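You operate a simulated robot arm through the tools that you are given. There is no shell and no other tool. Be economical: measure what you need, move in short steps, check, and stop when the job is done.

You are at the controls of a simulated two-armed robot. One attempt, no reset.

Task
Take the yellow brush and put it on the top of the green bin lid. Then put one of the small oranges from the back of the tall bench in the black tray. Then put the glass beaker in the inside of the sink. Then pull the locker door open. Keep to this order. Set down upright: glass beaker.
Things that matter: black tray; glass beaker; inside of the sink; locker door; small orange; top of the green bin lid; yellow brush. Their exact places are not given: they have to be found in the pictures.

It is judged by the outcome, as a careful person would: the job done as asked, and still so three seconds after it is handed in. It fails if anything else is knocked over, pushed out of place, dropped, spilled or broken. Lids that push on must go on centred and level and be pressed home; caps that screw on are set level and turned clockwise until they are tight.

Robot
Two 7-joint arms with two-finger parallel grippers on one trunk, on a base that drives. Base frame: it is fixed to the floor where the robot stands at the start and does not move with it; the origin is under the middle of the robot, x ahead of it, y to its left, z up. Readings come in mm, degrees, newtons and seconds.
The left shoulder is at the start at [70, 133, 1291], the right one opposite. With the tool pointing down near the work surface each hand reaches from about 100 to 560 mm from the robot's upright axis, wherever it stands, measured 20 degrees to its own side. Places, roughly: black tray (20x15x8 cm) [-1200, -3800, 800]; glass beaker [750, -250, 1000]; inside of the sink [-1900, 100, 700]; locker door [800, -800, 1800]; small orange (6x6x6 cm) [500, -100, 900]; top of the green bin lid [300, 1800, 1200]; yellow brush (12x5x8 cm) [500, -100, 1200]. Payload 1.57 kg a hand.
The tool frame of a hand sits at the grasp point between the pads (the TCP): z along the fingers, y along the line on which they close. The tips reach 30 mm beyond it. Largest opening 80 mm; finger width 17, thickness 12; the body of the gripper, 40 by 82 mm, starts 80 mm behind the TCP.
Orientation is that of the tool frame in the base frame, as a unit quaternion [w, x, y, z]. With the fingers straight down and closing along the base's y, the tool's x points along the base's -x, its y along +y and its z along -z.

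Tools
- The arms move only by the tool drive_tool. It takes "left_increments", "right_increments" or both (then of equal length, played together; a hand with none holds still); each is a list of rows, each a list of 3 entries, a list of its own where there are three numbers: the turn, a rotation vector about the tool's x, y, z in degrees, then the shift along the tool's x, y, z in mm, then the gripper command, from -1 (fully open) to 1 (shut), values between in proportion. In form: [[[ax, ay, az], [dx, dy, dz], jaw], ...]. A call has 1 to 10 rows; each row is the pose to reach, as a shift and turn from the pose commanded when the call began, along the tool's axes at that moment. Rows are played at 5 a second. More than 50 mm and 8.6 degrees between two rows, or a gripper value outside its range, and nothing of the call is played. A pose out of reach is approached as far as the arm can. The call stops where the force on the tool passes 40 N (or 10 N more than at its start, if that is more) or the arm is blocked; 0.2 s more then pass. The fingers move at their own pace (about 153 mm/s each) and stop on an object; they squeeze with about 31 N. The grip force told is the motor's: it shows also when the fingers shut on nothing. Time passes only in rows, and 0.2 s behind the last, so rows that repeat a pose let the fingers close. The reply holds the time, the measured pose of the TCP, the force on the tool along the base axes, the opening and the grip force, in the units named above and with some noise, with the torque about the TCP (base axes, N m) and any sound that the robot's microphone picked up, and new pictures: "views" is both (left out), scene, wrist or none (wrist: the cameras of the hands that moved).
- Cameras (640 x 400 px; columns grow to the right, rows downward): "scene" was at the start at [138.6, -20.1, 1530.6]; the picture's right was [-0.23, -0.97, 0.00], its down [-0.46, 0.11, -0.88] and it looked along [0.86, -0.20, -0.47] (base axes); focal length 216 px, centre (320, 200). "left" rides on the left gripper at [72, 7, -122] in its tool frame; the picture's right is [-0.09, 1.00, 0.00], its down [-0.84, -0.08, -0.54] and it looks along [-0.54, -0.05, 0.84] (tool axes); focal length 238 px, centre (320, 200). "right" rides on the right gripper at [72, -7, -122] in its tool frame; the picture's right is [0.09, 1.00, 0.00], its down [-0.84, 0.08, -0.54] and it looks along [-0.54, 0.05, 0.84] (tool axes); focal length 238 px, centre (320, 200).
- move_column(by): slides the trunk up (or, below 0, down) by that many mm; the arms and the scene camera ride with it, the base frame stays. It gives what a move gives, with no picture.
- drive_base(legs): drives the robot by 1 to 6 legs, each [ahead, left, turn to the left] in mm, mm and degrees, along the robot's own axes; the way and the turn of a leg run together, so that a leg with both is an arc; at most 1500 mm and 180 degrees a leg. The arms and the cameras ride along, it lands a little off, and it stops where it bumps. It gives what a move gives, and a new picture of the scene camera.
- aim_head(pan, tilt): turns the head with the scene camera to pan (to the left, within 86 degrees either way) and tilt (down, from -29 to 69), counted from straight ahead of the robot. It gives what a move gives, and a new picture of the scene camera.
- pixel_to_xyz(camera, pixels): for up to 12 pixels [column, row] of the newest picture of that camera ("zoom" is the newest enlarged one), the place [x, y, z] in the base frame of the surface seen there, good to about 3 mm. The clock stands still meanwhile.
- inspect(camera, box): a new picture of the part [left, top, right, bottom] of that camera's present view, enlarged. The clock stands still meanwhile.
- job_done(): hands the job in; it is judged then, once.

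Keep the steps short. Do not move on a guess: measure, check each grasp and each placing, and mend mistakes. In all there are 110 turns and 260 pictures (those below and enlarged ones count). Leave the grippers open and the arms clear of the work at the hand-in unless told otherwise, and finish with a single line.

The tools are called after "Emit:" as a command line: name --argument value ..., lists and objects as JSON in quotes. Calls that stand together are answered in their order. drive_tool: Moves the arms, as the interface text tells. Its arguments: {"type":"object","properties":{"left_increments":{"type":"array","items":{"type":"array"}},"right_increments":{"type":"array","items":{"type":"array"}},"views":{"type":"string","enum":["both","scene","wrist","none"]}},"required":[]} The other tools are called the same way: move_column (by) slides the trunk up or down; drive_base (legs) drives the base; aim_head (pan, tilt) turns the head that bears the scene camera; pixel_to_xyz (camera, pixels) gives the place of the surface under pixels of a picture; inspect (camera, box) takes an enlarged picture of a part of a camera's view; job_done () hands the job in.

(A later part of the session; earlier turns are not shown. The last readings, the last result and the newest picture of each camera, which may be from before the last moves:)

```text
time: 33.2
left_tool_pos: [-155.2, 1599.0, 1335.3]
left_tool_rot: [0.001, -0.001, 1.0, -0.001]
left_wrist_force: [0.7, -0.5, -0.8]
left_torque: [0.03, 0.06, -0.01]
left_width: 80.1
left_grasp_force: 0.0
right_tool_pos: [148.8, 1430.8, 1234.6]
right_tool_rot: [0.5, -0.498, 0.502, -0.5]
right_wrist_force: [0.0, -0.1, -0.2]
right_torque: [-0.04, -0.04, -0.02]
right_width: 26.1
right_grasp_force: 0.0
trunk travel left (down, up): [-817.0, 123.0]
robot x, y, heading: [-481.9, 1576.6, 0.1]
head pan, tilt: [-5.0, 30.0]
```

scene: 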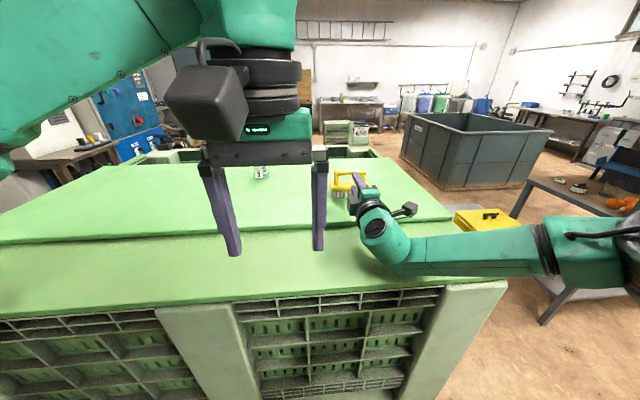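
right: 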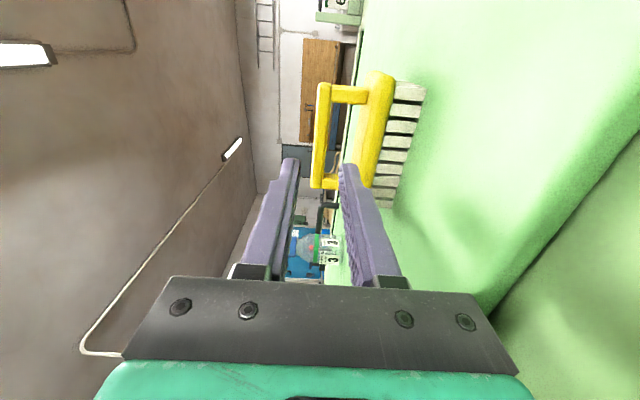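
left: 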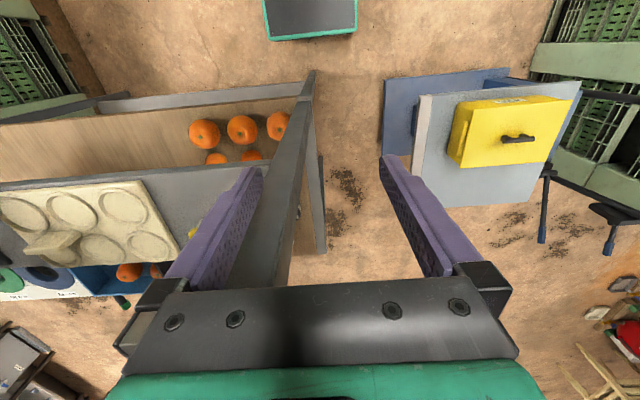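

The brush stands on the lid and the fingers are free. I raise the trunk, back away, and slide back to the bench, looking at the oranges.

Emit:
move_column --by 60

Emit:
drive_base --legs '[[-200, 0, 0], [0, -800, 0], [0, -800, 0]]'

Emit:
aim_head --pan -5 --tilt 25

```text
time: 34.2
left_tool_pos: [-152.7, 1599.6, 1395.6]
left_tool_rot: [0.0, -0.001, 1.0, -0.002]
left_wrist_force: [0.0, 0.2, -0.4]
left_torque: [-0.03, 0.03, 0.01]
left_width: 79.9
left_grasp_force: 0.2
right_tool_pos: [149.0, 1430.5, 1292.8]
right_tool_rot: [0.499, -0.5, 0.503, -0.498]
right_wrist_force: [1.1, 0.1, -1.1]
right_torque: [0.01, -0.01, -0.01]
right_width: 26.2
right_grasp_force: 0.1
trunk travel left (down, up): [-877.0, 63.0]
robot x, y, heading: [-482.9, 1578.8, -0.1]
head pan, tilt: [-5.0, 30.0]
```

```text
time: 43.6
left_tool_pos: [-353.6, -8.7, 1395.2]
left_tool_rot: [0.0, 0.003, 1.0, -0.002]
left_wrist_force: [0.5, 1.5, 0.4]
left_torque: [-0.01, 0.0, -0.01]
left_width: 79.9
left_grasp_force: 0.0
right_tool_pos: [-51.6, -180.0, 1293.8]
right_tool_rot: [0.497, -0.498, 0.503, -0.502]
right_wrist_force: [-0.9, -0.3, -1.1]
right_torque: [0.02, 0.03, -0.01]
right_width: 25.9
right_grasp_force: 0.0
trunk travel left (down, up): [-877.0, 63.0]
robot x, y, heading: [-679.0, -31.0, -0.5]
head pan, tilt: [-5.0, 30.0]
```

scene: 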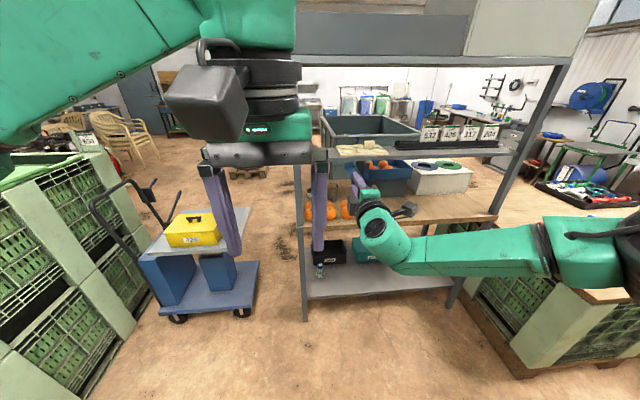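

```text
time: 44.3
left_tool_pos: [-352.2, -9.5, 1394.8]
left_tool_rot: [0.0, 0.003, 1.0, -0.001]
left_wrist_force: [0.7, 0.1, -0.2]
left_torque: [0.0, 0.0, 0.03]
left_width: 79.7
left_grasp_force: 0.0
right_tool_pos: [-52.5, -181.1, 1294.2]
right_tool_rot: [0.498, -0.498, 0.503, -0.502]
right_wrist_force: [-0.4, 0.8, 0.0]
right_torque: [0.0, -0.03, 0.0]
right_width: 25.8
right_grasp_force: 0.0
trunk travel left (down, up): [-877.0, 63.0]
robot x, y, heading: [-684.6, -31.7, -0.5]
head pan, tilt: [-5.0, 25.0]
```

scene: 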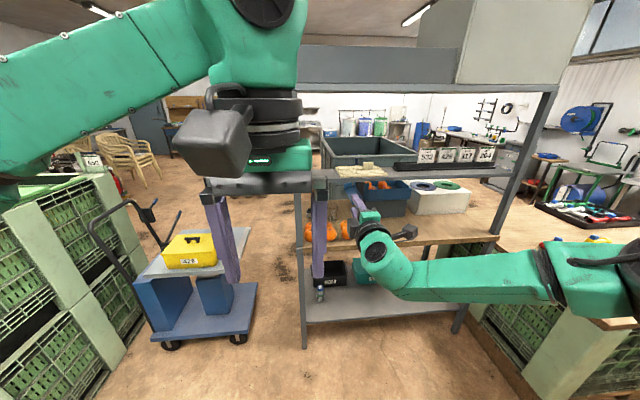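

I'll lower the trunk 330 mm so hand and camera are at the level of the oranges.

Emit:
move_column --by -330

Emit:
drive_base --legs '[[150, -100, 0.5]]'

Emit:
aim_head --pan 5 --tilt 20

```text
time: 47.5
left_tool_pos: [-353.0, -9.5, 1064.1]
left_tool_rot: [0.0, 0.003, 1.0, -0.001]
left_wrist_force: [0.5, -0.4, 0.4]
left_torque: [-0.05, -0.02, 0.01]
left_width: 80.1
left_grasp_force: 0.2
right_tool_pos: [-51.9, -181.5, 964.0]
right_tool_rot: [0.498, -0.497, 0.504, -0.501]
right_wrist_force: [0.3, 0.7, -0.6]
right_torque: [0.01, 0.0, -0.02]
right_width: 25.9
right_grasp_force: 0.1
trunk travel left (down, up): [-547.0, 393.0]
robot x, y, heading: [-682.5, -31.2, -0.3]
head pan, tilt: [-5.0, 25.0]
```

```text
time: 49.0
left_tool_pos: [-202.6, -106.1, 1064.2]
left_tool_rot: [0.0, -0.002, 1.0, -0.002]
left_wrist_force: [0.0, -0.7, 0.5]
left_torque: [-0.02, 0.01, 0.01]
left_width: 80.0
left_grasp_force: 0.0
right_tool_pos: [98.6, -273.9, 964.0]
right_tool_rot: [0.5, -0.499, 0.502, -0.499]
right_wrist_force: [-0.6, 0.1, -0.1]
right_torque: [0.03, 0.01, 0.01]
right_width: 26.2
right_grasp_force: 0.1
trunk travel left (down, up): [-547.0, 393.0]
robot x, y, heading: [-536.4, -127.2, 0.0]
head pan, tilt: [-5.0, 25.0]
```

scene: 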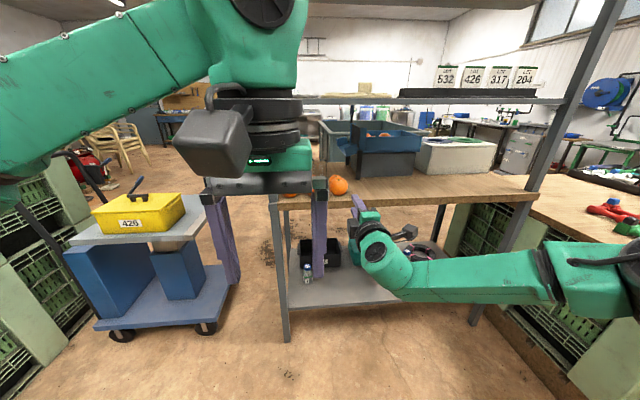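

```text
time: 49.8
left_tool_pos: [-202.8, -105.7, 1064.9]
left_tool_rot: [0.0, -0.001, 1.0, 0.0]
left_wrist_force: [-0.6, 0.3, 1.2]
left_torque: [-0.01, 0.01, -0.01]
left_width: 80.1
left_grasp_force: 0.1
right_tool_pos: [99.4, -274.7, 964.8]
right_tool_rot: [0.501, -0.499, 0.502, -0.498]
right_wrist_force: [-1.3, -0.5, 0.6]
right_torque: [0.0, 0.02, 0.0]
right_width: 26.2
right_grasp_force: 0.1
trunk travel left (down, up): [-547.0, 393.0]
robot x, y, heading: [-529.7, -129.5, 0.4]
head pan, tilt: [5.0, 20.0]
```

scene: 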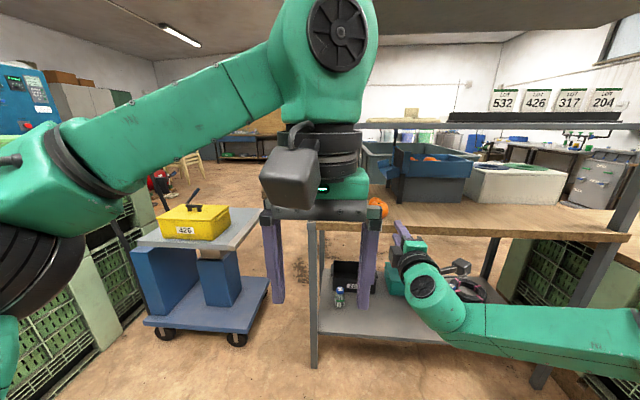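

The left hand hides the oranges. I'll move it 200 mm to the left and up a bit, then look again.

Emit:
drive_tool --left_increments '[[[0, 0, 0], [0, 50, 0], -1], [[0, 0, 0], [0, 100, 0], -1], [[0, 0, 0], [0, 150, 0], -1], [[0, 0, 0], [0, 200, 0], -1], [[0, 0, 0], [0, 240, 0], -1]]' --views "none"

Emit:
aim_head --pan 2 --tilt 22

Emit:
inspect --camera "scene" --box '[250, 140, 450, 265]'

```text
time: 51.0
left_tool_pos: [-194.2, 129.7, 1059.6]
left_tool_rot: [0.0, -0.001, 1.0, -0.002]
left_wrist_force: [-0.1, 0.9, -0.7]
left_torque: [-0.01, 0.01, -0.02]
left_width: 79.8
left_grasp_force: 0.1
left hand out of reach, approached as far as the arm can: row 5
right_tool_pos: [99.6, -272.9, 964.2]
right_tool_rot: [0.5, -0.5, 0.501, -0.498]
right_wrist_force: [0.1, -0.1, 0.1]
right_torque: [-0.04, 0.02, 0.01]
right_width: 25.8
right_grasp_force: 0.1
trunk travel left (down, up): [-547.0, 393.0]
robot x, y, heading: [-534.1, -129.7, 0.2]
head pan, tilt: [5.0, 20.0]
```

```text
time: 51.6
left_tool_pos: [-193.5, 127.6, 1059.4]
left_tool_rot: [0.0, -0.002, 1.0, -0.001]
left_wrist_force: [0.1, 0.1, -0.5]
left_torque: [-0.01, 0.0, -0.03]
left_width: 80.0
left_grasp_force: 0.0
right_tool_pos: [100.2, -275.3, 962.4]
right_tool_rot: [0.501, -0.499, 0.501, -0.499]
right_wrist_force: [0.1, 0.4, -0.6]
right_torque: [-0.01, 0.02, 0.0]
right_width: 26.1
right_grasp_force: 0.1
trunk travel left (down, up): [-547.0, 393.0]
robot x, y, heading: [-528.5, -131.0, 0.4]
head pan, tilt: [2.0, 22.0]
```

scene: 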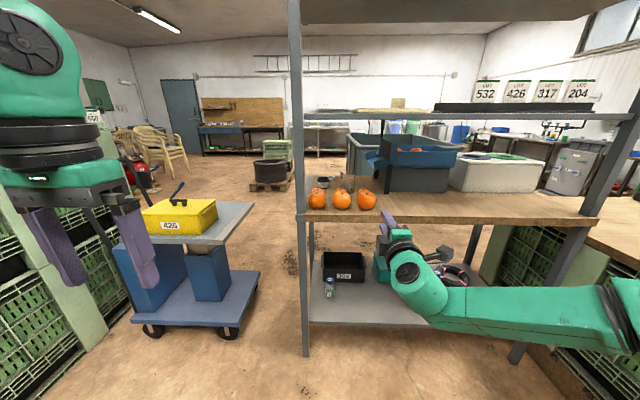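

```text
3.20 times, centred on (350, 202) of scene
```

zoom: 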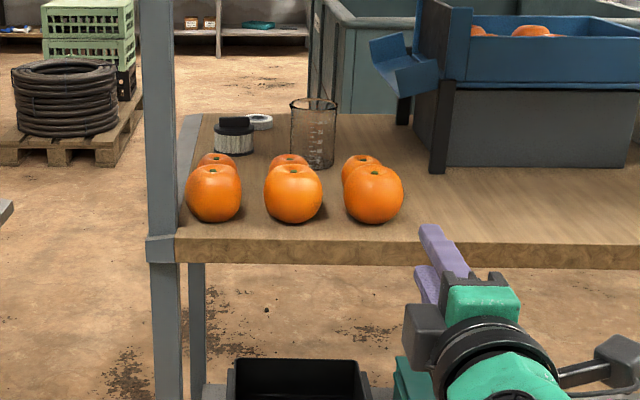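

I see six oranges in two rows and the beaker behind them. Measuring them all.

Emit:
pixel_to_xyz --camera "zoom" --pixels '[[215, 158], [288, 158], [361, 159], [214, 195], [293, 195], [374, 195], [313, 130], [313, 160], [235, 145], [300, 235], [385, 170], [460, 230]]'

Emit:
pixel_to_xyz --camera "scene" --pixels '[[345, 108], [345, 113], [298, 150], [400, 215], [303, 205]]'

Emit:
move_column --by 90

Emit:
inspect --camera "scene" --box '[270, 170, 430, 270]'

```text
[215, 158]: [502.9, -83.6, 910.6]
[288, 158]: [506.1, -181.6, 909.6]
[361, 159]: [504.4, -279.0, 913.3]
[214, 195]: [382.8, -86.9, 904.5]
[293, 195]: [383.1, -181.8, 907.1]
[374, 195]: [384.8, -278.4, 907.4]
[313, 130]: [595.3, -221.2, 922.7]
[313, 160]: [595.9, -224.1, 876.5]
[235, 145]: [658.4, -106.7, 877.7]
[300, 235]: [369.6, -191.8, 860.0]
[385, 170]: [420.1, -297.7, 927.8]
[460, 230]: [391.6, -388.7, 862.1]
```

```text
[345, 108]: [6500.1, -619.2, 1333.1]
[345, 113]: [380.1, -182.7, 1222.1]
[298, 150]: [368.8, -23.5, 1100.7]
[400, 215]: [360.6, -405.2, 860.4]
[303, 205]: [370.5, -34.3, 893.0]
```

```text
time: 52.8
left_tool_pos: [-195.1, 127.9, 1150.5]
left_tool_rot: [0.0, -0.002, 1.0, -0.001]
left_wrist_force: [-0.3, 0.3, 0.7]
left_torque: [0.0, -0.01, 0.01]
left_width: 79.8
left_grasp_force: 0.0
right_tool_pos: [99.8, -274.0, 1052.7]
right_tool_rot: [0.501, -0.5, 0.5, -0.499]
right_wrist_force: [0.1, 0.5, -0.3]
right_torque: [0.01, 0.01, 0.02]
right_width: 26.1
right_grasp_force: 0.0
trunk travel left (down, up): [-637.0, 303.0]
robot x, y, heading: [-529.1, -130.3, -0.1]
head pan, tilt: [2.0, 22.0]
```

```text
4.00 times, centred on (350, 220) of scene
```

zoom: 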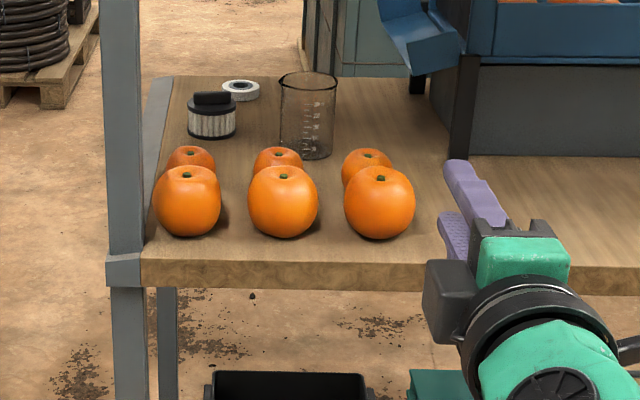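

The back-row oranges are the smaller ones: rightmost centre ≈ (513,−280,890), with a larger one in front of it. I'll come in tilted 60° down over the front one, closing along y, camera on top. First I turn the hand in free space.

Emit:
drive_tool --right_increments '[[[-3.594, -3.594, -6.225], [0, 0, 0], -1], [[-7.188, -7.188, -12.45], [0, 0, 0], -1], [[-10.782, -10.782, -18.675], [0, 0, 0], -1], [[-14.376, -14.376, -24.9], [0, 0, 0], -1], [[-17.97, -17.97, -31.125], [0, 0, 0], -1], [[-21.564, -21.564, -37.35], [0, 0, 0], -1], [[-25.158, -25.158, -43.575], [0, 0, 0], -1]]' --views "none"

Emit:
drive_tool --right_increments '[[[-3.594, -3.594, -6.225], [0, 0, 0], -1], [[-7.188, -7.188, -12.45], [0, 0, 0], -1], [[-10.782, -10.782, -18.675], [0, 0, 0], -1], [[-14.376, -14.376, -24.9], [0, 0, 0], -1], [[-17.97, -17.97, -31.125], [0, 0, 0], -1], [[-21.564, -21.564, -37.35], [0, 0, 0], -1]]' --views "both"

```text
time: 54.4
left_tool_pos: [-194.4, 129.0, 1149.5]
left_tool_rot: [0.0, -0.002, 1.0, -0.001]
left_wrist_force: [0.0, 0.5, 0.4]
left_torque: [0.03, -0.03, 0.03]
left_width: 80.1
left_grasp_force: 0.1
right_tool_pos: [98.8, -274.2, 1052.9]
right_tool_rot: [-0.259, 0.834, -0.26, 0.411]
right_wrist_force: [0.2, 0.1, -0.3]
right_torque: [0.0, 0.02, 0.01]
right_width: 80.0
right_grasp_force: 0.0
trunk travel left (down, up): [-637.0, 303.0]
robot x, y, heading: [-531.7, -130.9, -0.1]
head pan, tilt: [2.0, 22.0]
```

```text
time: 55.8
left_tool_pos: [-194.5, 128.0, 1150.2]
left_tool_rot: [0.001, -0.001, 1.0, -0.001]
left_wrist_force: [-0.6, 0.4, 0.1]
left_torque: [0.02, -0.05, 0.04]
left_width: 79.9
left_grasp_force: 0.1
right_tool_pos: [86.6, -282.2, 1048.5]
right_tool_rot: [-0.002, 0.966, 0.0, 0.258]
right_wrist_force: [0.1, -0.4, 0.3]
right_torque: [0.0, 0.01, -0.02]
right_width: 80.0
right_grasp_force: 0.2
right hand out of reach, approached as far as the arm can: row 6
trunk travel left (down, up): [-637.0, 303.0]
robot x, y, heading: [-533.6, -132.2, 0.1]
head pan, tilt: [2.0, 22.0]
```

scene: 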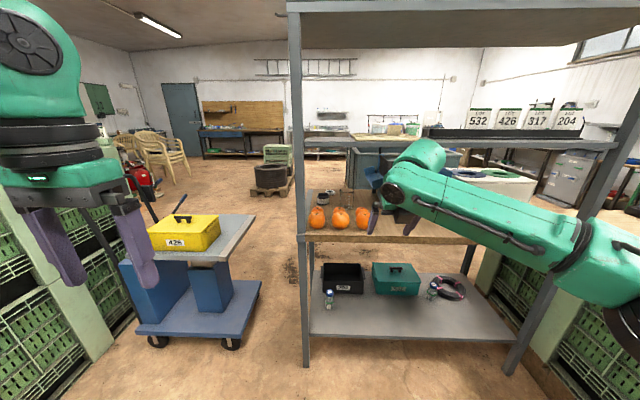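
right: 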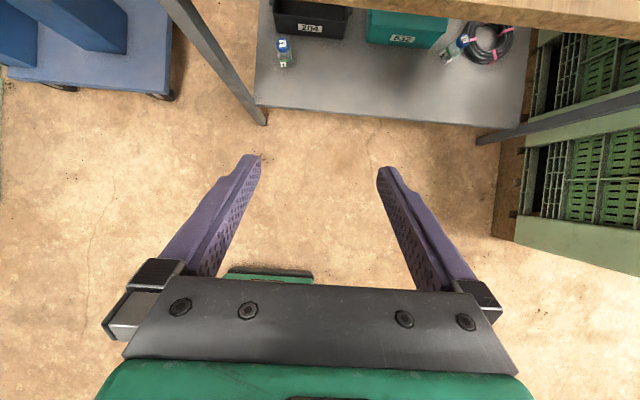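

Orientation is right. I'll fold the arm back and lower it to z≈950, then drive close to the bench.

Emit:
drive_tool --right_increments '[[[0, 0, 0], [-40, 0, -4], -1], [[0, 0, 0], [-80, 0, -8], -1], [[0, 0, 0], [-120, 0, -12], -1], [[0, 0, 0], [-160, 0, -17], -1], [[0, 0, 0], [-200, 0, -21], -1], [[0, 0, 0], [-240, 0, -25], -1]]' --views "none"

Emit:
drive_base --legs '[[430, 0, 0]]'

```text
time: 57.2
left_tool_pos: [-193.4, 127.2, 1149.6]
left_tool_rot: [0.0, -0.001, 1.0, -0.001]
left_wrist_force: [-0.1, -0.1, 0.4]
left_torque: [-0.02, 0.02, -0.02]
left_width: 79.8
left_grasp_force: 0.1
right_tool_pos: [-98.8, -279.2, 964.5]
right_tool_rot: [-0.002, 0.966, -0.002, 0.257]
right_wrist_force: [0.1, 0.6, 0.4]
right_torque: [0.0, -0.01, 0.02]
right_width: 80.2
right_grasp_force: 0.0
right hand out of reach, approached as far as the arm can: row 6
trunk travel left (down, up): [-637.0, 303.0]
robot x, y, heading: [-536.4, -127.8, 0.1]
head pan, tilt: [2.0, 22.0]
```

```text
time: 59.9
left_tool_pos: [232.4, 123.0, 1149.1]
left_tool_rot: [0.001, 0.003, 1.0, -0.001]
left_wrist_force: [0.5, 0.4, 0.1]
left_torque: [-0.02, 0.01, 0.01]
left_width: 80.0
left_grasp_force: 0.1
right_tool_pos: [323.6, -284.7, 966.4]
right_tool_rot: [-0.001, 0.966, -0.004, 0.257]
right_wrist_force: [-1.2, 0.5, 0.9]
right_torque: [0.01, 0.0, 0.03]
right_width: 80.1
right_grasp_force: 0.1
trunk travel left (down, up): [-637.0, 303.0]
robot x, y, heading: [-105.5, -132.2, -0.3]
head pan, tilt: [2.0, 22.0]
```

scene: 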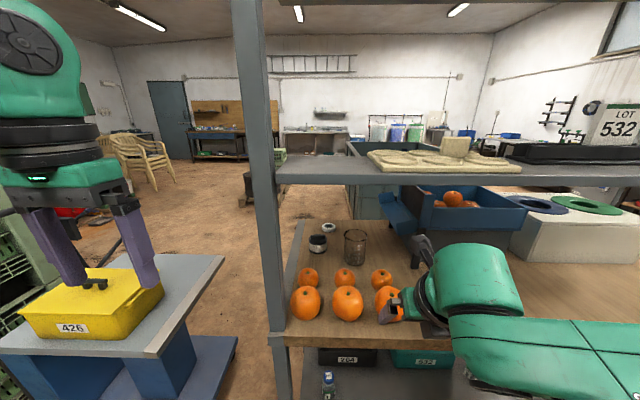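

The hand is in front of the bench. I'll take a wrist view and measure the small orange.

Emit:
inspect --camera "right" --box '[0, 0, 640, 400]'

Emit:
inspect --camera "scene" --box '[270, 210, 430, 330]'

Emit:
pixel_to_xyz --camera "scene" --pixels '[[381, 271], [381, 279], [372, 279], [391, 279], [381, 287], [345, 270], [345, 280], [420, 178], [355, 260]]'

```text
1.00 times, centred on (320, 200) of right (not enlarged: the box is as wide or as high as the picture)
```

zoom: 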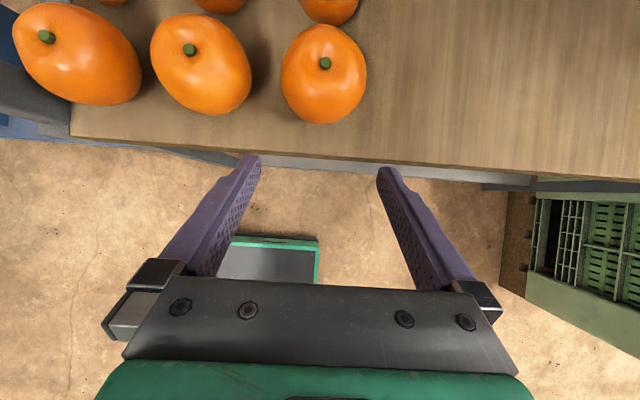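

```text
3.33 times, centred on (350, 270) of scene
```

zoom: 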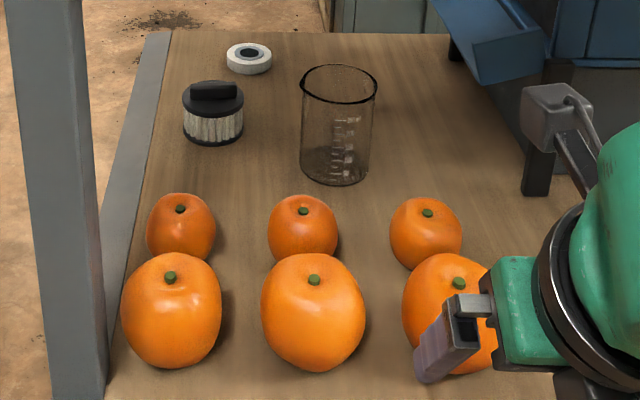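

```text
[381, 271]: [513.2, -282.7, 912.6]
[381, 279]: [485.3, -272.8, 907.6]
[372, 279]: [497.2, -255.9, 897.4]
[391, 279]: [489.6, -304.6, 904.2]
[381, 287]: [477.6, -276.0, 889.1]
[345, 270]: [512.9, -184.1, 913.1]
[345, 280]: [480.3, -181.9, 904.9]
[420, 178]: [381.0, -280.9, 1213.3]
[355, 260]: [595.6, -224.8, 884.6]
```

Small orange centre ≈ (504,−281,888), radius ≈ 28. I drive 50 mm closer for reach and then go in at z≈952.

Emit:
drive_base --legs '[[50, 0, 0.3]]'

Emit:
drive_tool --right_increments '[[[0, 0, 0], [22, 0, 30], -1], [[0, 0, 0], [44, -1, 52], -1]]' --views "wrist"

```text
time: 60.8
left_tool_pos: [276.7, 124.6, 1151.1]
left_tool_rot: [0.002, 0.0, 1.0, -0.001]
left_wrist_force: [-0.7, 0.7, -0.9]
left_torque: [0.0, -0.01, 0.0]
left_width: 79.9
left_grasp_force: 0.2
right_tool_pos: [372.4, -281.7, 966.5]
right_tool_rot: [-0.001, 0.966, -0.002, 0.259]
right_wrist_force: [-0.4, -0.1, 0.5]
right_torque: [0.02, 0.01, 0.03]
right_width: 80.0
right_grasp_force: 0.1
trunk travel left (down, up): [-637.0, 303.0]
robot x, y, heading: [-61.2, -133.1, -0.4]
head pan, tilt: [2.0, 22.0]
```

scene: 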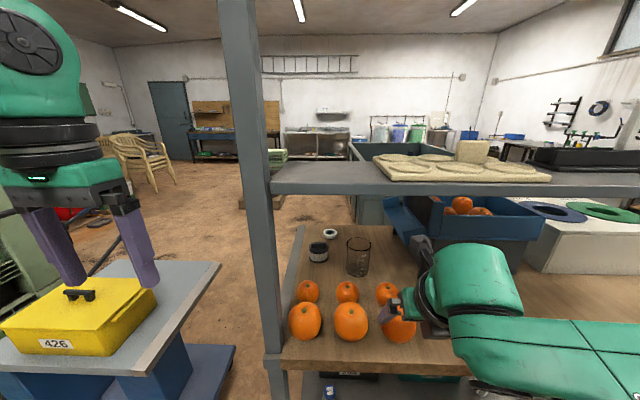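

```text
time: 61.4
left_tool_pos: [280.8, 126.1, 1148.5]
left_tool_rot: [-0.001, 0.0, 1.0, -0.001]
left_wrist_force: [0.6, -0.3, -0.5]
left_torque: [0.0, 0.01, 0.0]
left_width: 79.8
left_grasp_force: 0.1
right_tool_pos: [440.4, -279.6, 943.3]
right_tool_rot: [-0.001, 0.966, -0.001, 0.258]
right_wrist_force: [-0.7, -0.2, 0.8]
right_torque: [0.02, 0.03, -0.02]
right_width: 80.0
right_grasp_force: 0.2
trunk travel left (down, up): [-637.0, 303.0]
robot x, y, heading: [-60.7, -128.8, 0.0]
head pan, tilt: [2.0, 22.0]
```

right: 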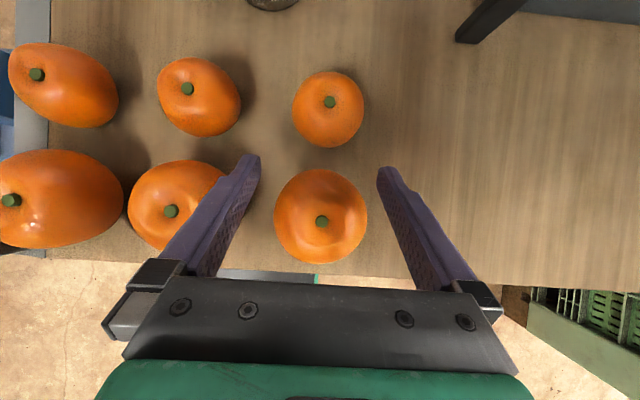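

The big front orange is straddled with room. I continue forward at this height until over the small orange.

Emit:
drive_tool --right_increments '[[[0, 0, 0], [30, 1, 14], -1], [[0, 0, 0], [60, 1, 29], -1], [[0, 0, 0], [60, 1, 29], -1]]' --views "wrist"

Emit:
pixel_to_xyz --camera "right" --pixels '[[320, 160], [320, 190], [320, 220]]'

```text
time: 62.2
left_tool_pos: [279.2, 125.5, 1150.2]
left_tool_rot: [0.0, -0.001, 1.0, -0.001]
left_wrist_force: [-0.8, -0.7, -0.6]
left_torque: [0.02, -0.02, 0.02]
left_width: 80.1
left_grasp_force: 0.1
right_tool_pos: [505.6, -283.6, 947.8]
right_tool_rot: [0.0, 0.966, -0.002, 0.259]
right_wrist_force: [0.8, 0.0, -0.5]
right_torque: [0.02, -0.05, -0.01]
right_width: 80.0
right_grasp_force: 0.0
trunk travel left (down, up): [-637.0, 303.0]
robot x, y, heading: [-60.6, -132.0, -0.1]
head pan, tilt: [2.0, 22.0]
```

right: 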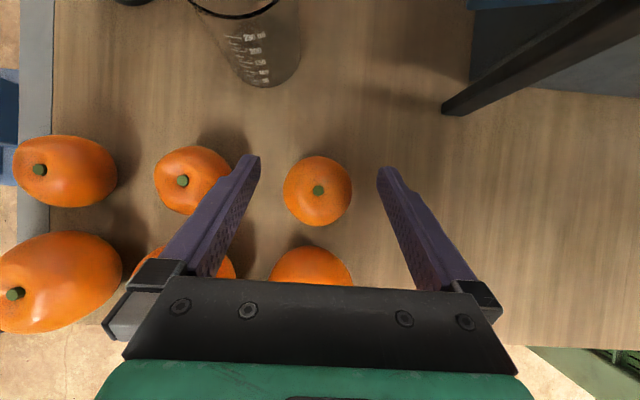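

```text
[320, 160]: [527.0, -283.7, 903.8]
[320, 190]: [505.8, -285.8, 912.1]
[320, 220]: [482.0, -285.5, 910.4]
```

The orange is centred between the fingers at (505,−285). Descending 50 mm vertically, then closing.

Emit:
drive_tool --right_increments '[[[0, 0, 0], [-12, 0, 21], -1], [[0, 0, 0], [-24.5, 0, 42.5], -1], [[0, 0, 0], [-24.5, 0, 42.5], 0.3], [[0, 0, 0], [-24.5, 0, 42.5], 0.5], [[0, 0, 0], [-24.5, 0, 42.5], 0.5]]' --views "wrist"

```text
time: 63.4
left_tool_pos: [279.2, 125.7, 1148.6]
left_tool_rot: [0.0, 0.001, 1.0, -0.002]
left_wrist_force: [0.7, 0.7, -0.2]
left_torque: [0.01, 0.02, -0.02]
left_width: 79.7
left_grasp_force: 0.1
right_tool_pos: [505.5, -281.4, 897.4]
right_tool_rot: [-0.001, 0.966, -0.002, 0.258]
right_wrist_force: [0.1, 0.2, -0.5]
right_torque: [0.0, 0.01, 0.01]
right_width: 56.0
right_grasp_force: 25.5
trunk travel left (down, up): [-637.0, 303.0]
robot x, y, heading: [-58.5, -135.6, 0.1]
head pan, tilt: [2.0, 22.0]
```

right: 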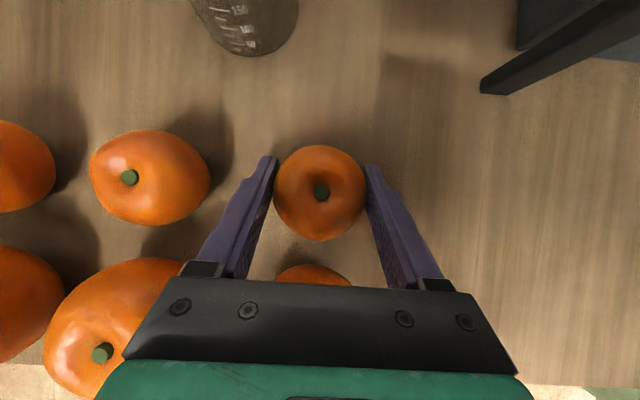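

Gripped at 56 mm with 25 N. Lifting 55 mm and checking.

Emit:
drive_tool --right_increments '[[[0, 0, 0], [0, 0, 0], 0.7], [[0, 0, 0], [10, 0, -17], 0.7], [[0, 0, 0], [27, 0, -47], 0.7], [[0, 0, 0], [27, 0, -47], 0.7]]' --views "wrist"

```text
time: 64.4
left_tool_pos: [280.9, 124.4, 1148.8]
left_tool_rot: [0.0, 0.0, 1.0, -0.001]
left_wrist_force: [-0.2, -0.2, 0.2]
left_torque: [0.0, -0.01, -0.02]
left_width: 80.1
left_grasp_force: 0.2
right_tool_pos: [506.2, -281.9, 951.2]
right_tool_rot: [-0.001, 0.966, -0.002, 0.258]
right_wrist_force: [-0.2, -0.1, -0.6]
right_torque: [0.01, -0.01, -0.02]
right_width: 56.1
right_grasp_force: 25.4
trunk travel left (down, up): [-637.0, 303.0]
robot x, y, heading: [-64.2, -130.6, -0.1]
head pan, tilt: [2.0, 22.0]
```

right: 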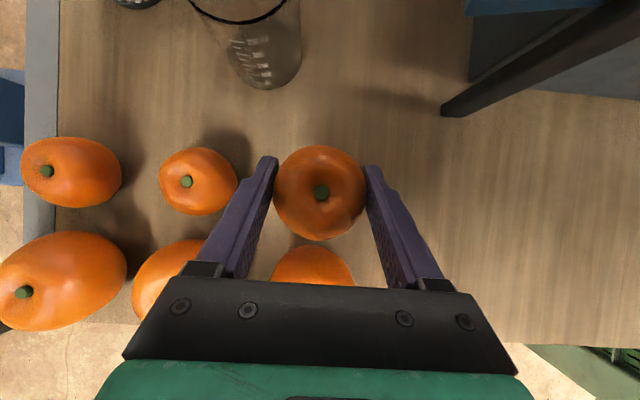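

The orange is lifted, but its bottom (≈911) is lower than the front orange's top (≈935). I'll sidestep right before pulling back, so I measure the black leg at (450,110) and the front orange.

Emit:
pixel_to_xyz --camera "right" --pixels '[[450, 108], [520, 70], [600, 100], [310, 265], [345, 270], [560, 300]]'

```text
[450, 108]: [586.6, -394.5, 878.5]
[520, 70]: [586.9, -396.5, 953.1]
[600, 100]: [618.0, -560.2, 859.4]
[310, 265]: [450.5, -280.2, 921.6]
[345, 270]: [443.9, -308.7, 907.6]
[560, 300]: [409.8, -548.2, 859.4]
```

The leg (586,−395) is clear of the sidestep path. Moving 95 mm right, slightly back, then out by 110 mm.

Emit:
drive_tool --right_increments '[[[0, 0, 0], [0, 45, 0], 0.7], [[0, 0, 0], [-9, 92, -5], 0.7], [[0, 0, 0], [-40, 97, -23], 0.7], [[0, 0, 0], [-80, 97, -46], 0.7], [[0, 0, 0], [-110, 97, -63], 0.7]]' --views "both"

```text
time: 65.6
left_tool_pos: [278.9, 124.5, 1149.8]
left_tool_rot: [0.001, -0.001, 1.0, -0.001]
left_wrist_force: [-0.4, 0.0, 0.2]
left_torque: [-0.01, -0.03, 0.02]
left_width: 79.9
left_grasp_force: 0.1
right_tool_pos: [377.3, -379.1, 953.2]
right_tool_rot: [-0.003, 0.966, -0.001, 0.258]
right_wrist_force: [0.2, -0.5, -0.9]
right_torque: [-0.01, 0.01, 0.04]
right_width: 55.9
right_grasp_force: 25.4
trunk travel left (down, up): [-637.0, 303.0]
robot x, y, heading: [-57.4, -130.3, -0.3]
head pan, tilt: [2.0, 22.0]
```

scene: 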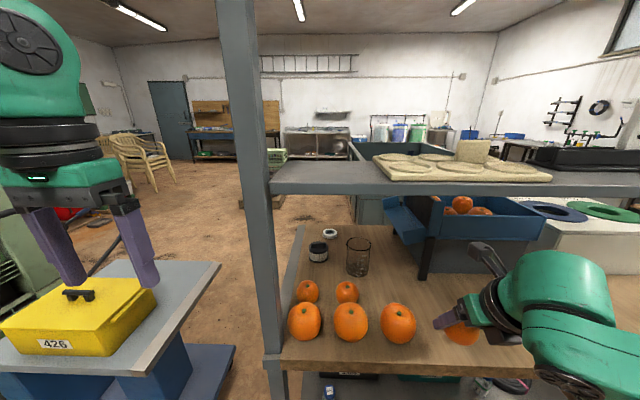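
right: 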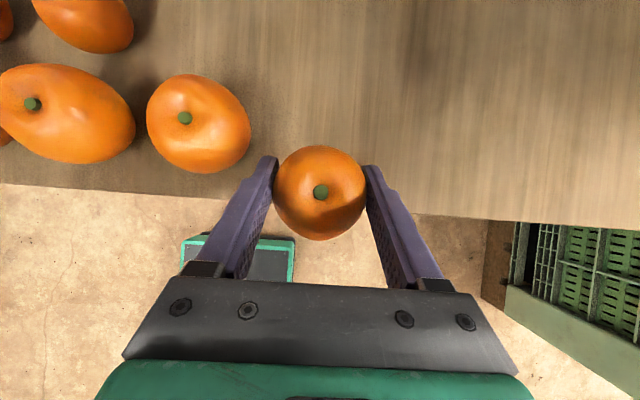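

Clear of the bench. I back off 500 mm, raise the trunk a bit for a view and look right toward the black tray.

Emit:
drive_base --legs '[[-550, 0, 0]]'

Emit:
move_column --by 200

Emit:
aim_head --pan -80 --tilt 20

```text
time: 68.8
left_tool_pos: [-273.8, 126.0, 1149.8]
left_tool_rot: [0.001, -0.001, 1.0, -0.001]
left_wrist_force: [-0.8, 0.0, -0.1]
left_torque: [-0.01, -0.06, -0.03]
left_width: 79.8
left_grasp_force: 0.1
right_tool_pos: [-173.8, -378.1, 952.4]
right_tool_rot: [-0.001, 0.966, 0.0, 0.258]
right_wrist_force: [0.7, -0.5, -0.7]
right_torque: [0.03, 0.02, 0.02]
right_width: 55.7
right_grasp_force: 24.9
trunk travel left (down, up): [-637.0, 303.0]
robot x, y, heading: [-611.6, -132.4, -0.0]
head pan, tilt: [2.0, 22.0]
```

scene: 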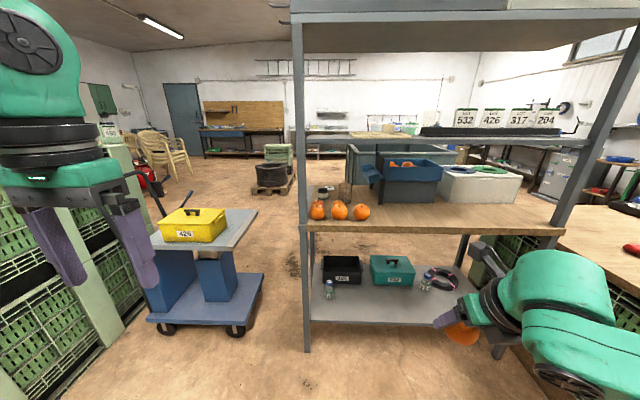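

```text
time: 70.9
left_tool_pos: [-273.5, 126.1, 1349.4]
left_tool_rot: [0.001, -0.001, 1.0, -0.001]
left_wrist_force: [0.2, -0.5, 0.5]
left_torque: [0.01, -0.01, 0.02]
left_width: 79.9
left_grasp_force: 0.1
right_tool_pos: [-175.0, -378.4, 1153.5]
right_tool_rot: [-0.001, 0.966, -0.001, 0.258]
right_wrist_force: [0.3, 0.8, -0.7]
right_torque: [0.02, 0.01, -0.02]
right_width: 55.5
right_grasp_force: 25.6
trunk travel left (down, up): [-837.0, 103.0]
robot x, y, heading: [-612.4, -131.4, 0.1]
head pan, tilt: [2.0, 22.0]
```

```text
time: 72.5
left_tool_pos: [-274.3, 126.1, 1350.4]
left_tool_rot: [0.001, -0.002, 1.0, -0.001]
left_wrist_force: [1.0, -0.1, -0.5]
left_torque: [0.02, 0.0, -0.03]
left_width: 80.1
left_grasp_force: 0.0
right_tool_pos: [-174.7, -378.6, 1152.5]
right_tool_rot: [-0.001, 0.966, 0.0, 0.258]
right_wrist_force: [0.2, 0.1, -0.5]
right_torque: [-0.02, -0.03, 0.0]
right_width: 55.6
right_grasp_force: 24.8
trunk travel left (down, up): [-837.0, 103.0]
robot x, y, heading: [-612.6, -130.7, 0.1]
head pan, tilt: [-80.0, 20.0]
```

scene: 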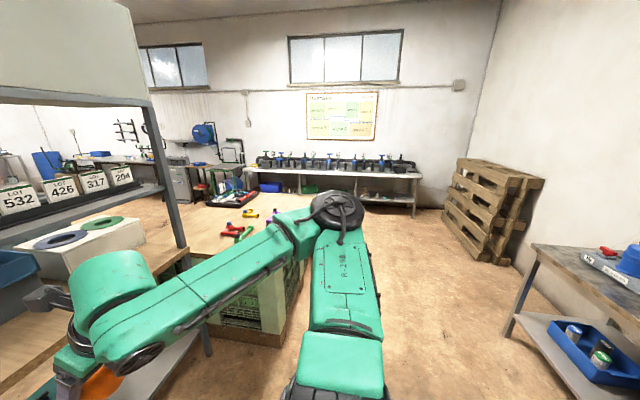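

The far bench is along the wall. I'll turn the robot right 90° to look straight at it.

Emit:
drive_base --legs '[[0, 0, -90]]'

Emit:
aim_head --pan 0 --tilt 10

Emit:
inspect --camera "scene" --box '[220, 120, 540, 320]'

```text
time: 76.7
left_tool_pos: [-350.4, -466.8, 1350.0]
left_tool_rot: [0.0, 0.703, 0.712, -0.001]
left_wrist_force: [-0.4, -0.5, 0.3]
left_torque: [-0.01, -0.02, -0.01]
left_width: 80.0
left_grasp_force: 0.1
right_tool_pos: [-854.3, -572.1, 1153.4]
right_tool_rot: [0.181, 0.686, -0.68, 0.185]
right_wrist_force: [0.4, -0.8, -0.5]
right_torque: [-0.02, 0.01, 0.0]
right_width: 55.7
right_grasp_force: 25.3
trunk travel left (down, up): [-837.0, 103.0]
robot x, y, heading: [-610.8, -129.5, -89.4]
head pan, tilt: [-80.0, 20.0]
```

scene: 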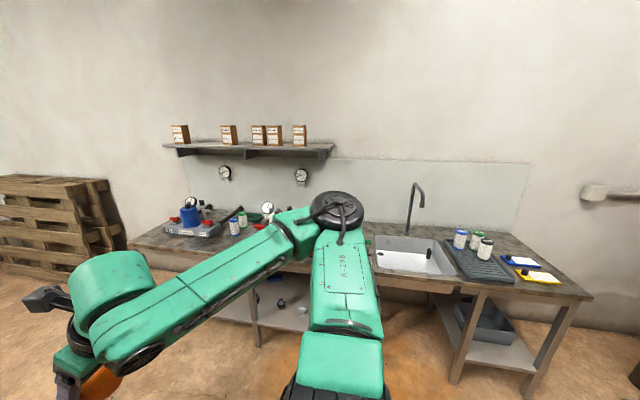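

```text
time: 78.2
left_tool_pos: [-350.8, -467.7, 1348.9]
left_tool_rot: [0.0, 0.702, 0.712, 0.0]
left_wrist_force: [0.5, 0.4, 0.2]
left_torque: [0.01, -0.02, -0.03]
left_width: 80.1
left_grasp_force: 0.0
right_tool_pos: [-854.4, -571.7, 1153.5]
right_tool_rot: [0.18, 0.686, -0.681, 0.184]
right_wrist_force: [0.0, 0.7, -0.4]
right_torque: [-0.01, 0.02, 0.04]
right_width: 55.6
right_grasp_force: 25.2
trunk travel left (down, up): [-837.0, 103.0]
robot x, y, heading: [-614.7, -130.0, -89.4]
head pan, tilt: [0.0, 10.0]
```

scene: 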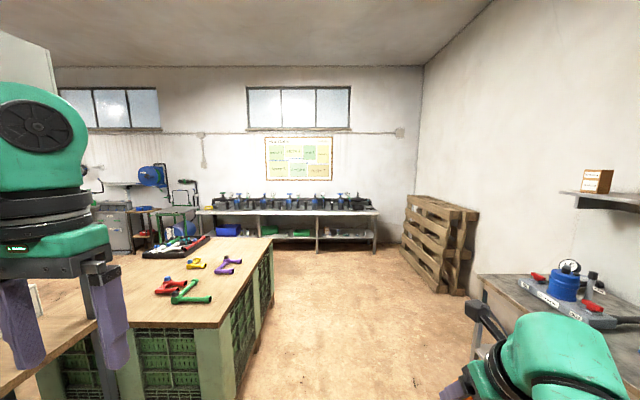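

```text
2.00 times, centred on (380, 220) of scene
```

zoom: 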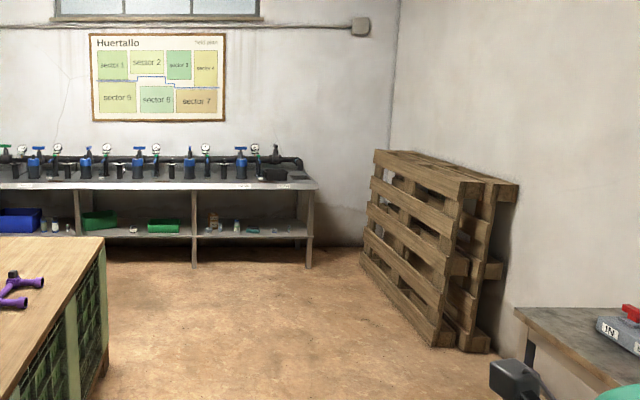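

A small black item sits at the right end of the far bench (zoom (277,173)). Measuring it.

Emit:
pixel_to_xyz --camera "zoom" --pixels '[[270, 174], [298, 174], [285, 182], [120, 184], [310, 184], [400, 300], [560, 320], [90, 350]]'

Emit:
inspect --camera "scene" --box '[300, 180, 400, 242]'

```text
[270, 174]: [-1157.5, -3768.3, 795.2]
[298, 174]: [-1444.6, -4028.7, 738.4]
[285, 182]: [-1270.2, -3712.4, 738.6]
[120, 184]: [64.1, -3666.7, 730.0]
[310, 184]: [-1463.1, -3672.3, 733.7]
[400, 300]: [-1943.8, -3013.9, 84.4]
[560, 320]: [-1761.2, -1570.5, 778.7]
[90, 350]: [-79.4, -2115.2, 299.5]
```

```text
6.40 times, centred on (350, 211) of scene
```

zoom: 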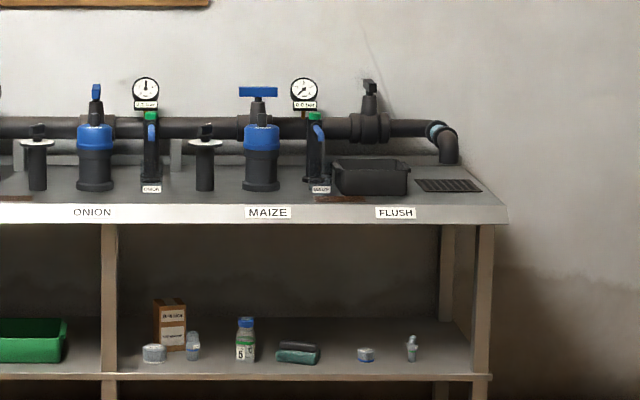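

The black tray is at about (−1200,−3780), on a bench top z≈738. The corridor is clear. Driving there in legs.

Emit:
drive_base --legs '[[600, -340, 0], [1400, 0, 0], [700, 0, 0]]'

Emit:
aim_head --pan -15 --tilt 30

```text
time: 92.1
left_tool_pos: [-662.7, -3177.6, 1350.9]
left_tool_rot: [-0.001, 0.699, 0.715, -0.002]
left_wrist_force: [-0.1, -0.6, 0.4]
left_torque: [-0.01, -0.04, 0.0]
left_width: 80.0
left_grasp_force: 0.0
right_tool_pos: [-1164.7, -3287.0, 1153.7]
right_tool_rot: [0.18, 0.689, -0.677, 0.185]
right_wrist_force: [0.6, -0.8, -0.5]
right_torque: [0.0, 0.03, 0.02]
right_width: 55.2
right_grasp_force: 24.6
trunk travel left (down, up): [-837.0, 103.0]
robot x, y, heading: [-924.9, -2844.7, -88.6]
head pan, tilt: [0.0, 10.0]
```

scene: 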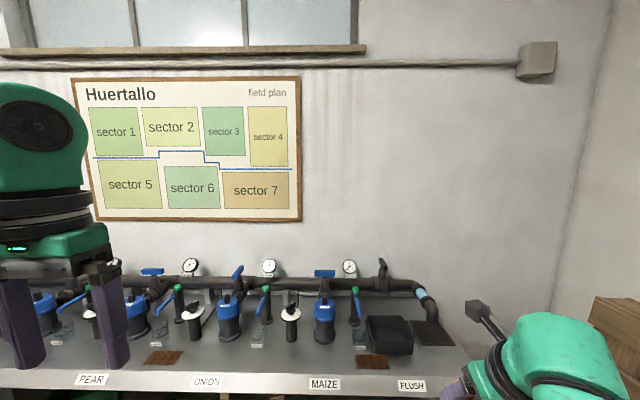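

```text
time: 92.9
left_tool_pos: [-662.2, -3178.6, 1350.2]
left_tool_rot: [0.0, 0.699, 0.715, -0.002]
left_wrist_force: [0.6, 0.0, -0.1]
left_torque: [0.0, -0.01, 0.01]
left_width: 79.9
left_grasp_force: 0.1
right_tool_pos: [-1164.8, -3288.3, 1153.4]
right_tool_rot: [0.18, 0.689, -0.677, 0.185]
right_wrist_force: [-0.3, -0.7, -1.2]
right_torque: [0.0, -0.01, 0.01]
right_width: 55.1
right_grasp_force: 25.1
trunk travel left (down, up): [-837.0, 103.0]
robot x, y, heading: [-928.1, -2844.5, -88.9]
head pan, tilt: [-15.0, 30.0]
```

scene: 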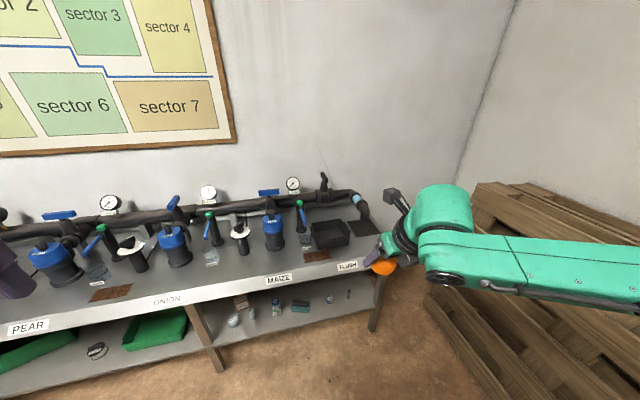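

Arrived in front. Measuring the tray rim, its inside and nearby objects.

Emit:
inspect --camera "scene" --box '[260, 160, 400, 280]'

Emit:
pixel_to_xyz --camera "scene" --pixels '[[311, 225], [347, 221], [316, 248], [351, 242], [330, 232], [330, 240], [355, 198], [324, 182], [300, 210], [272, 235], [340, 260], [330, 228]]'

```text
3.33 times, centred on (330, 220) of scene
```

zoom: 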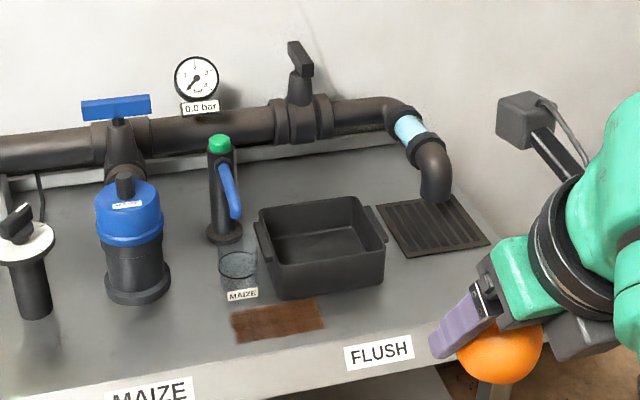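

```text
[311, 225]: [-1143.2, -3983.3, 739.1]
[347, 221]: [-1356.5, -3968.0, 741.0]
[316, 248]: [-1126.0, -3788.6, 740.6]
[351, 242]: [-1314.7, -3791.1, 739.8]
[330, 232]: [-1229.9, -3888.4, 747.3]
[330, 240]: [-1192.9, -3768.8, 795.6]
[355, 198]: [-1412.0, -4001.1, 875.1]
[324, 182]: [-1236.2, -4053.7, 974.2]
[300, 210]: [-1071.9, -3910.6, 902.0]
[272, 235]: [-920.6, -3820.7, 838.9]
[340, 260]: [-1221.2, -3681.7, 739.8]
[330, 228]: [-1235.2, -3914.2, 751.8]
```

Tray: floor z≈747, inner area about x −1315…−1140, y −3780…−3910. I drive ahead 400 and right 52, straightening, then lower the trunk.

Emit:
drive_base --legs '[[400, -52, -1.1]]'

Emit:
move_column --by -270

Emit:
aim_head --pan -20 --tilt 30

Emit:
inspect --camera "right" --box '[0, 0, 640, 400]'

```text
time: 95.4
left_tool_pos: [-714.3, -3581.0, 1350.3]
left_tool_rot: [0.001, 0.704, 0.71, -0.002]
left_wrist_force: [-0.2, -0.2, 0.0]
left_torque: [-0.03, 0.04, -0.03]
left_width: 79.8
left_grasp_force: 0.1
right_tool_pos: [-1217.3, -3684.6, 1154.9]
right_tool_rot: [0.181, 0.685, -0.682, 0.184]
right_wrist_force: [-0.3, 0.6, 0.3]
right_torque: [-0.05, 0.01, 0.03]
right_width: 55.1
right_grasp_force: 24.7
trunk travel left (down, up): [-837.0, 103.0]
robot x, y, heading: [-971.8, -3248.8, -89.6]
head pan, tilt: [-15.0, 30.0]
```

scene: 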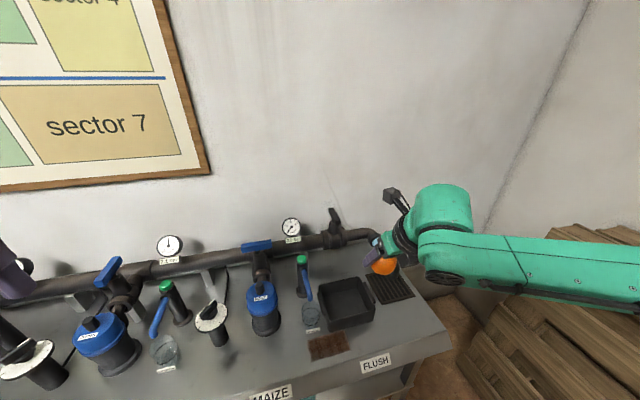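

```text
time: 98.2
left_tool_pos: [-713.6, -3583.4, 1080.3]
left_tool_rot: [0.0, 0.705, 0.71, -0.001]
left_wrist_force: [-0.4, -0.2, 0.5]
left_torque: [-0.03, 0.01, -0.01]
left_width: 80.1
left_grasp_force: 0.0
right_tool_pos: [-1218.3, -3686.6, 884.2]
right_tool_rot: [0.181, 0.684, -0.682, 0.183]
right_wrist_force: [-0.5, 0.7, -0.9]
right_torque: [0.0, 0.01, 0.01]
right_width: 55.2
right_grasp_force: 24.6
trunk travel left (down, up): [-567.0, 373.0]
robot x, y, heading: [-975.0, -3247.3, -89.5]
head pan, tilt: [-15.0, 30.0]
```

```text
time: 98.8
left_tool_pos: [-712.8, -3583.3, 1080.2]
left_tool_rot: [0.0, 0.705, 0.709, -0.002]
left_wrist_force: [0.8, 0.2, -0.5]
left_torque: [-0.02, 0.01, -0.01]
left_width: 80.1
left_grasp_force: 0.2
right_tool_pos: [-1218.5, -3686.9, 884.5]
right_tool_rot: [0.181, 0.685, -0.682, 0.183]
right_wrist_force: [0.2, -0.1, -0.8]
right_torque: [0.01, 0.0, -0.01]
right_width: 55.0
right_grasp_force: 24.9
trunk travel left (down, up): [-567.0, 373.0]
robot x, y, heading: [-971.2, -3242.8, -89.6]
head pan, tilt: [-20.0, 30.0]
```

scene: 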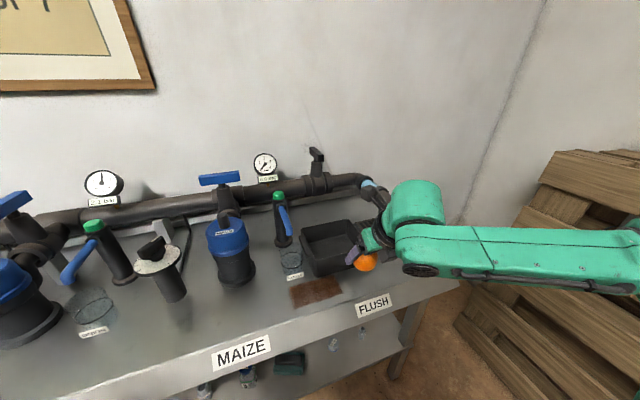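

```text
1.00 times, centred on (320, 200) of right (not enlarged: the box is as wide or as high as the picture)
```

zoom: 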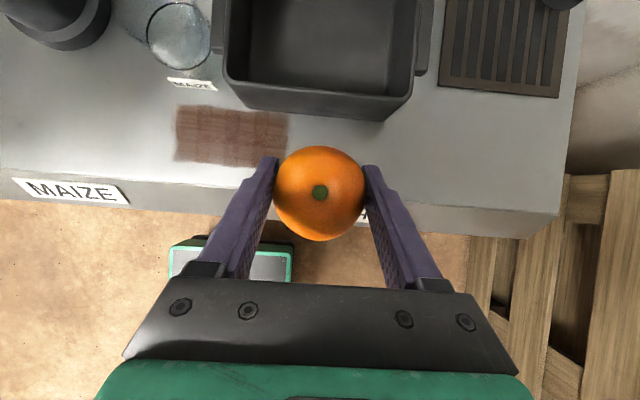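

Nicely aligned. Measuring the tray from the wrist camera.

Emit:
pixel_to_xyz --camera "right" --pixels '[[235, 82], [400, 95], [320, 92], [255, 60], [385, 60], [320, 50], [320, 20], [228, 40], [414, 40], [255, 10]]'

```text
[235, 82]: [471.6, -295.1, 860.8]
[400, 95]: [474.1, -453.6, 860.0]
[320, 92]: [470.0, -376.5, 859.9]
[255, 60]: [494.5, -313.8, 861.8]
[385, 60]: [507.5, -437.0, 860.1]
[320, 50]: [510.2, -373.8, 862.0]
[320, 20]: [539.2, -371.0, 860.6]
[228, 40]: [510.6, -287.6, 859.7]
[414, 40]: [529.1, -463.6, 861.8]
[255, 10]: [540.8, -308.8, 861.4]
```

That used an older picture, so I'll use the zoom picture instead.

Emit:
pixel_to_xyz --camera "zoom" --pixels '[[235, 82], [400, 95], [320, 92], [255, 60], [385, 60], [320, 50], [320, 20], [225, 40], [414, 40], [255, 10]]'

```text
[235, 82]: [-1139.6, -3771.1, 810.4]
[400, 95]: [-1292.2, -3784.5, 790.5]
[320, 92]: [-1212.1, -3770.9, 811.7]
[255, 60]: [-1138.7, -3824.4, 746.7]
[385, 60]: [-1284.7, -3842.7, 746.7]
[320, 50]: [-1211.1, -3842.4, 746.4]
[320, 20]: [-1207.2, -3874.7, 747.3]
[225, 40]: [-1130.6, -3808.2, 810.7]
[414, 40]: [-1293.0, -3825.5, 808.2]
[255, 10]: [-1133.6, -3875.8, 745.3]
```

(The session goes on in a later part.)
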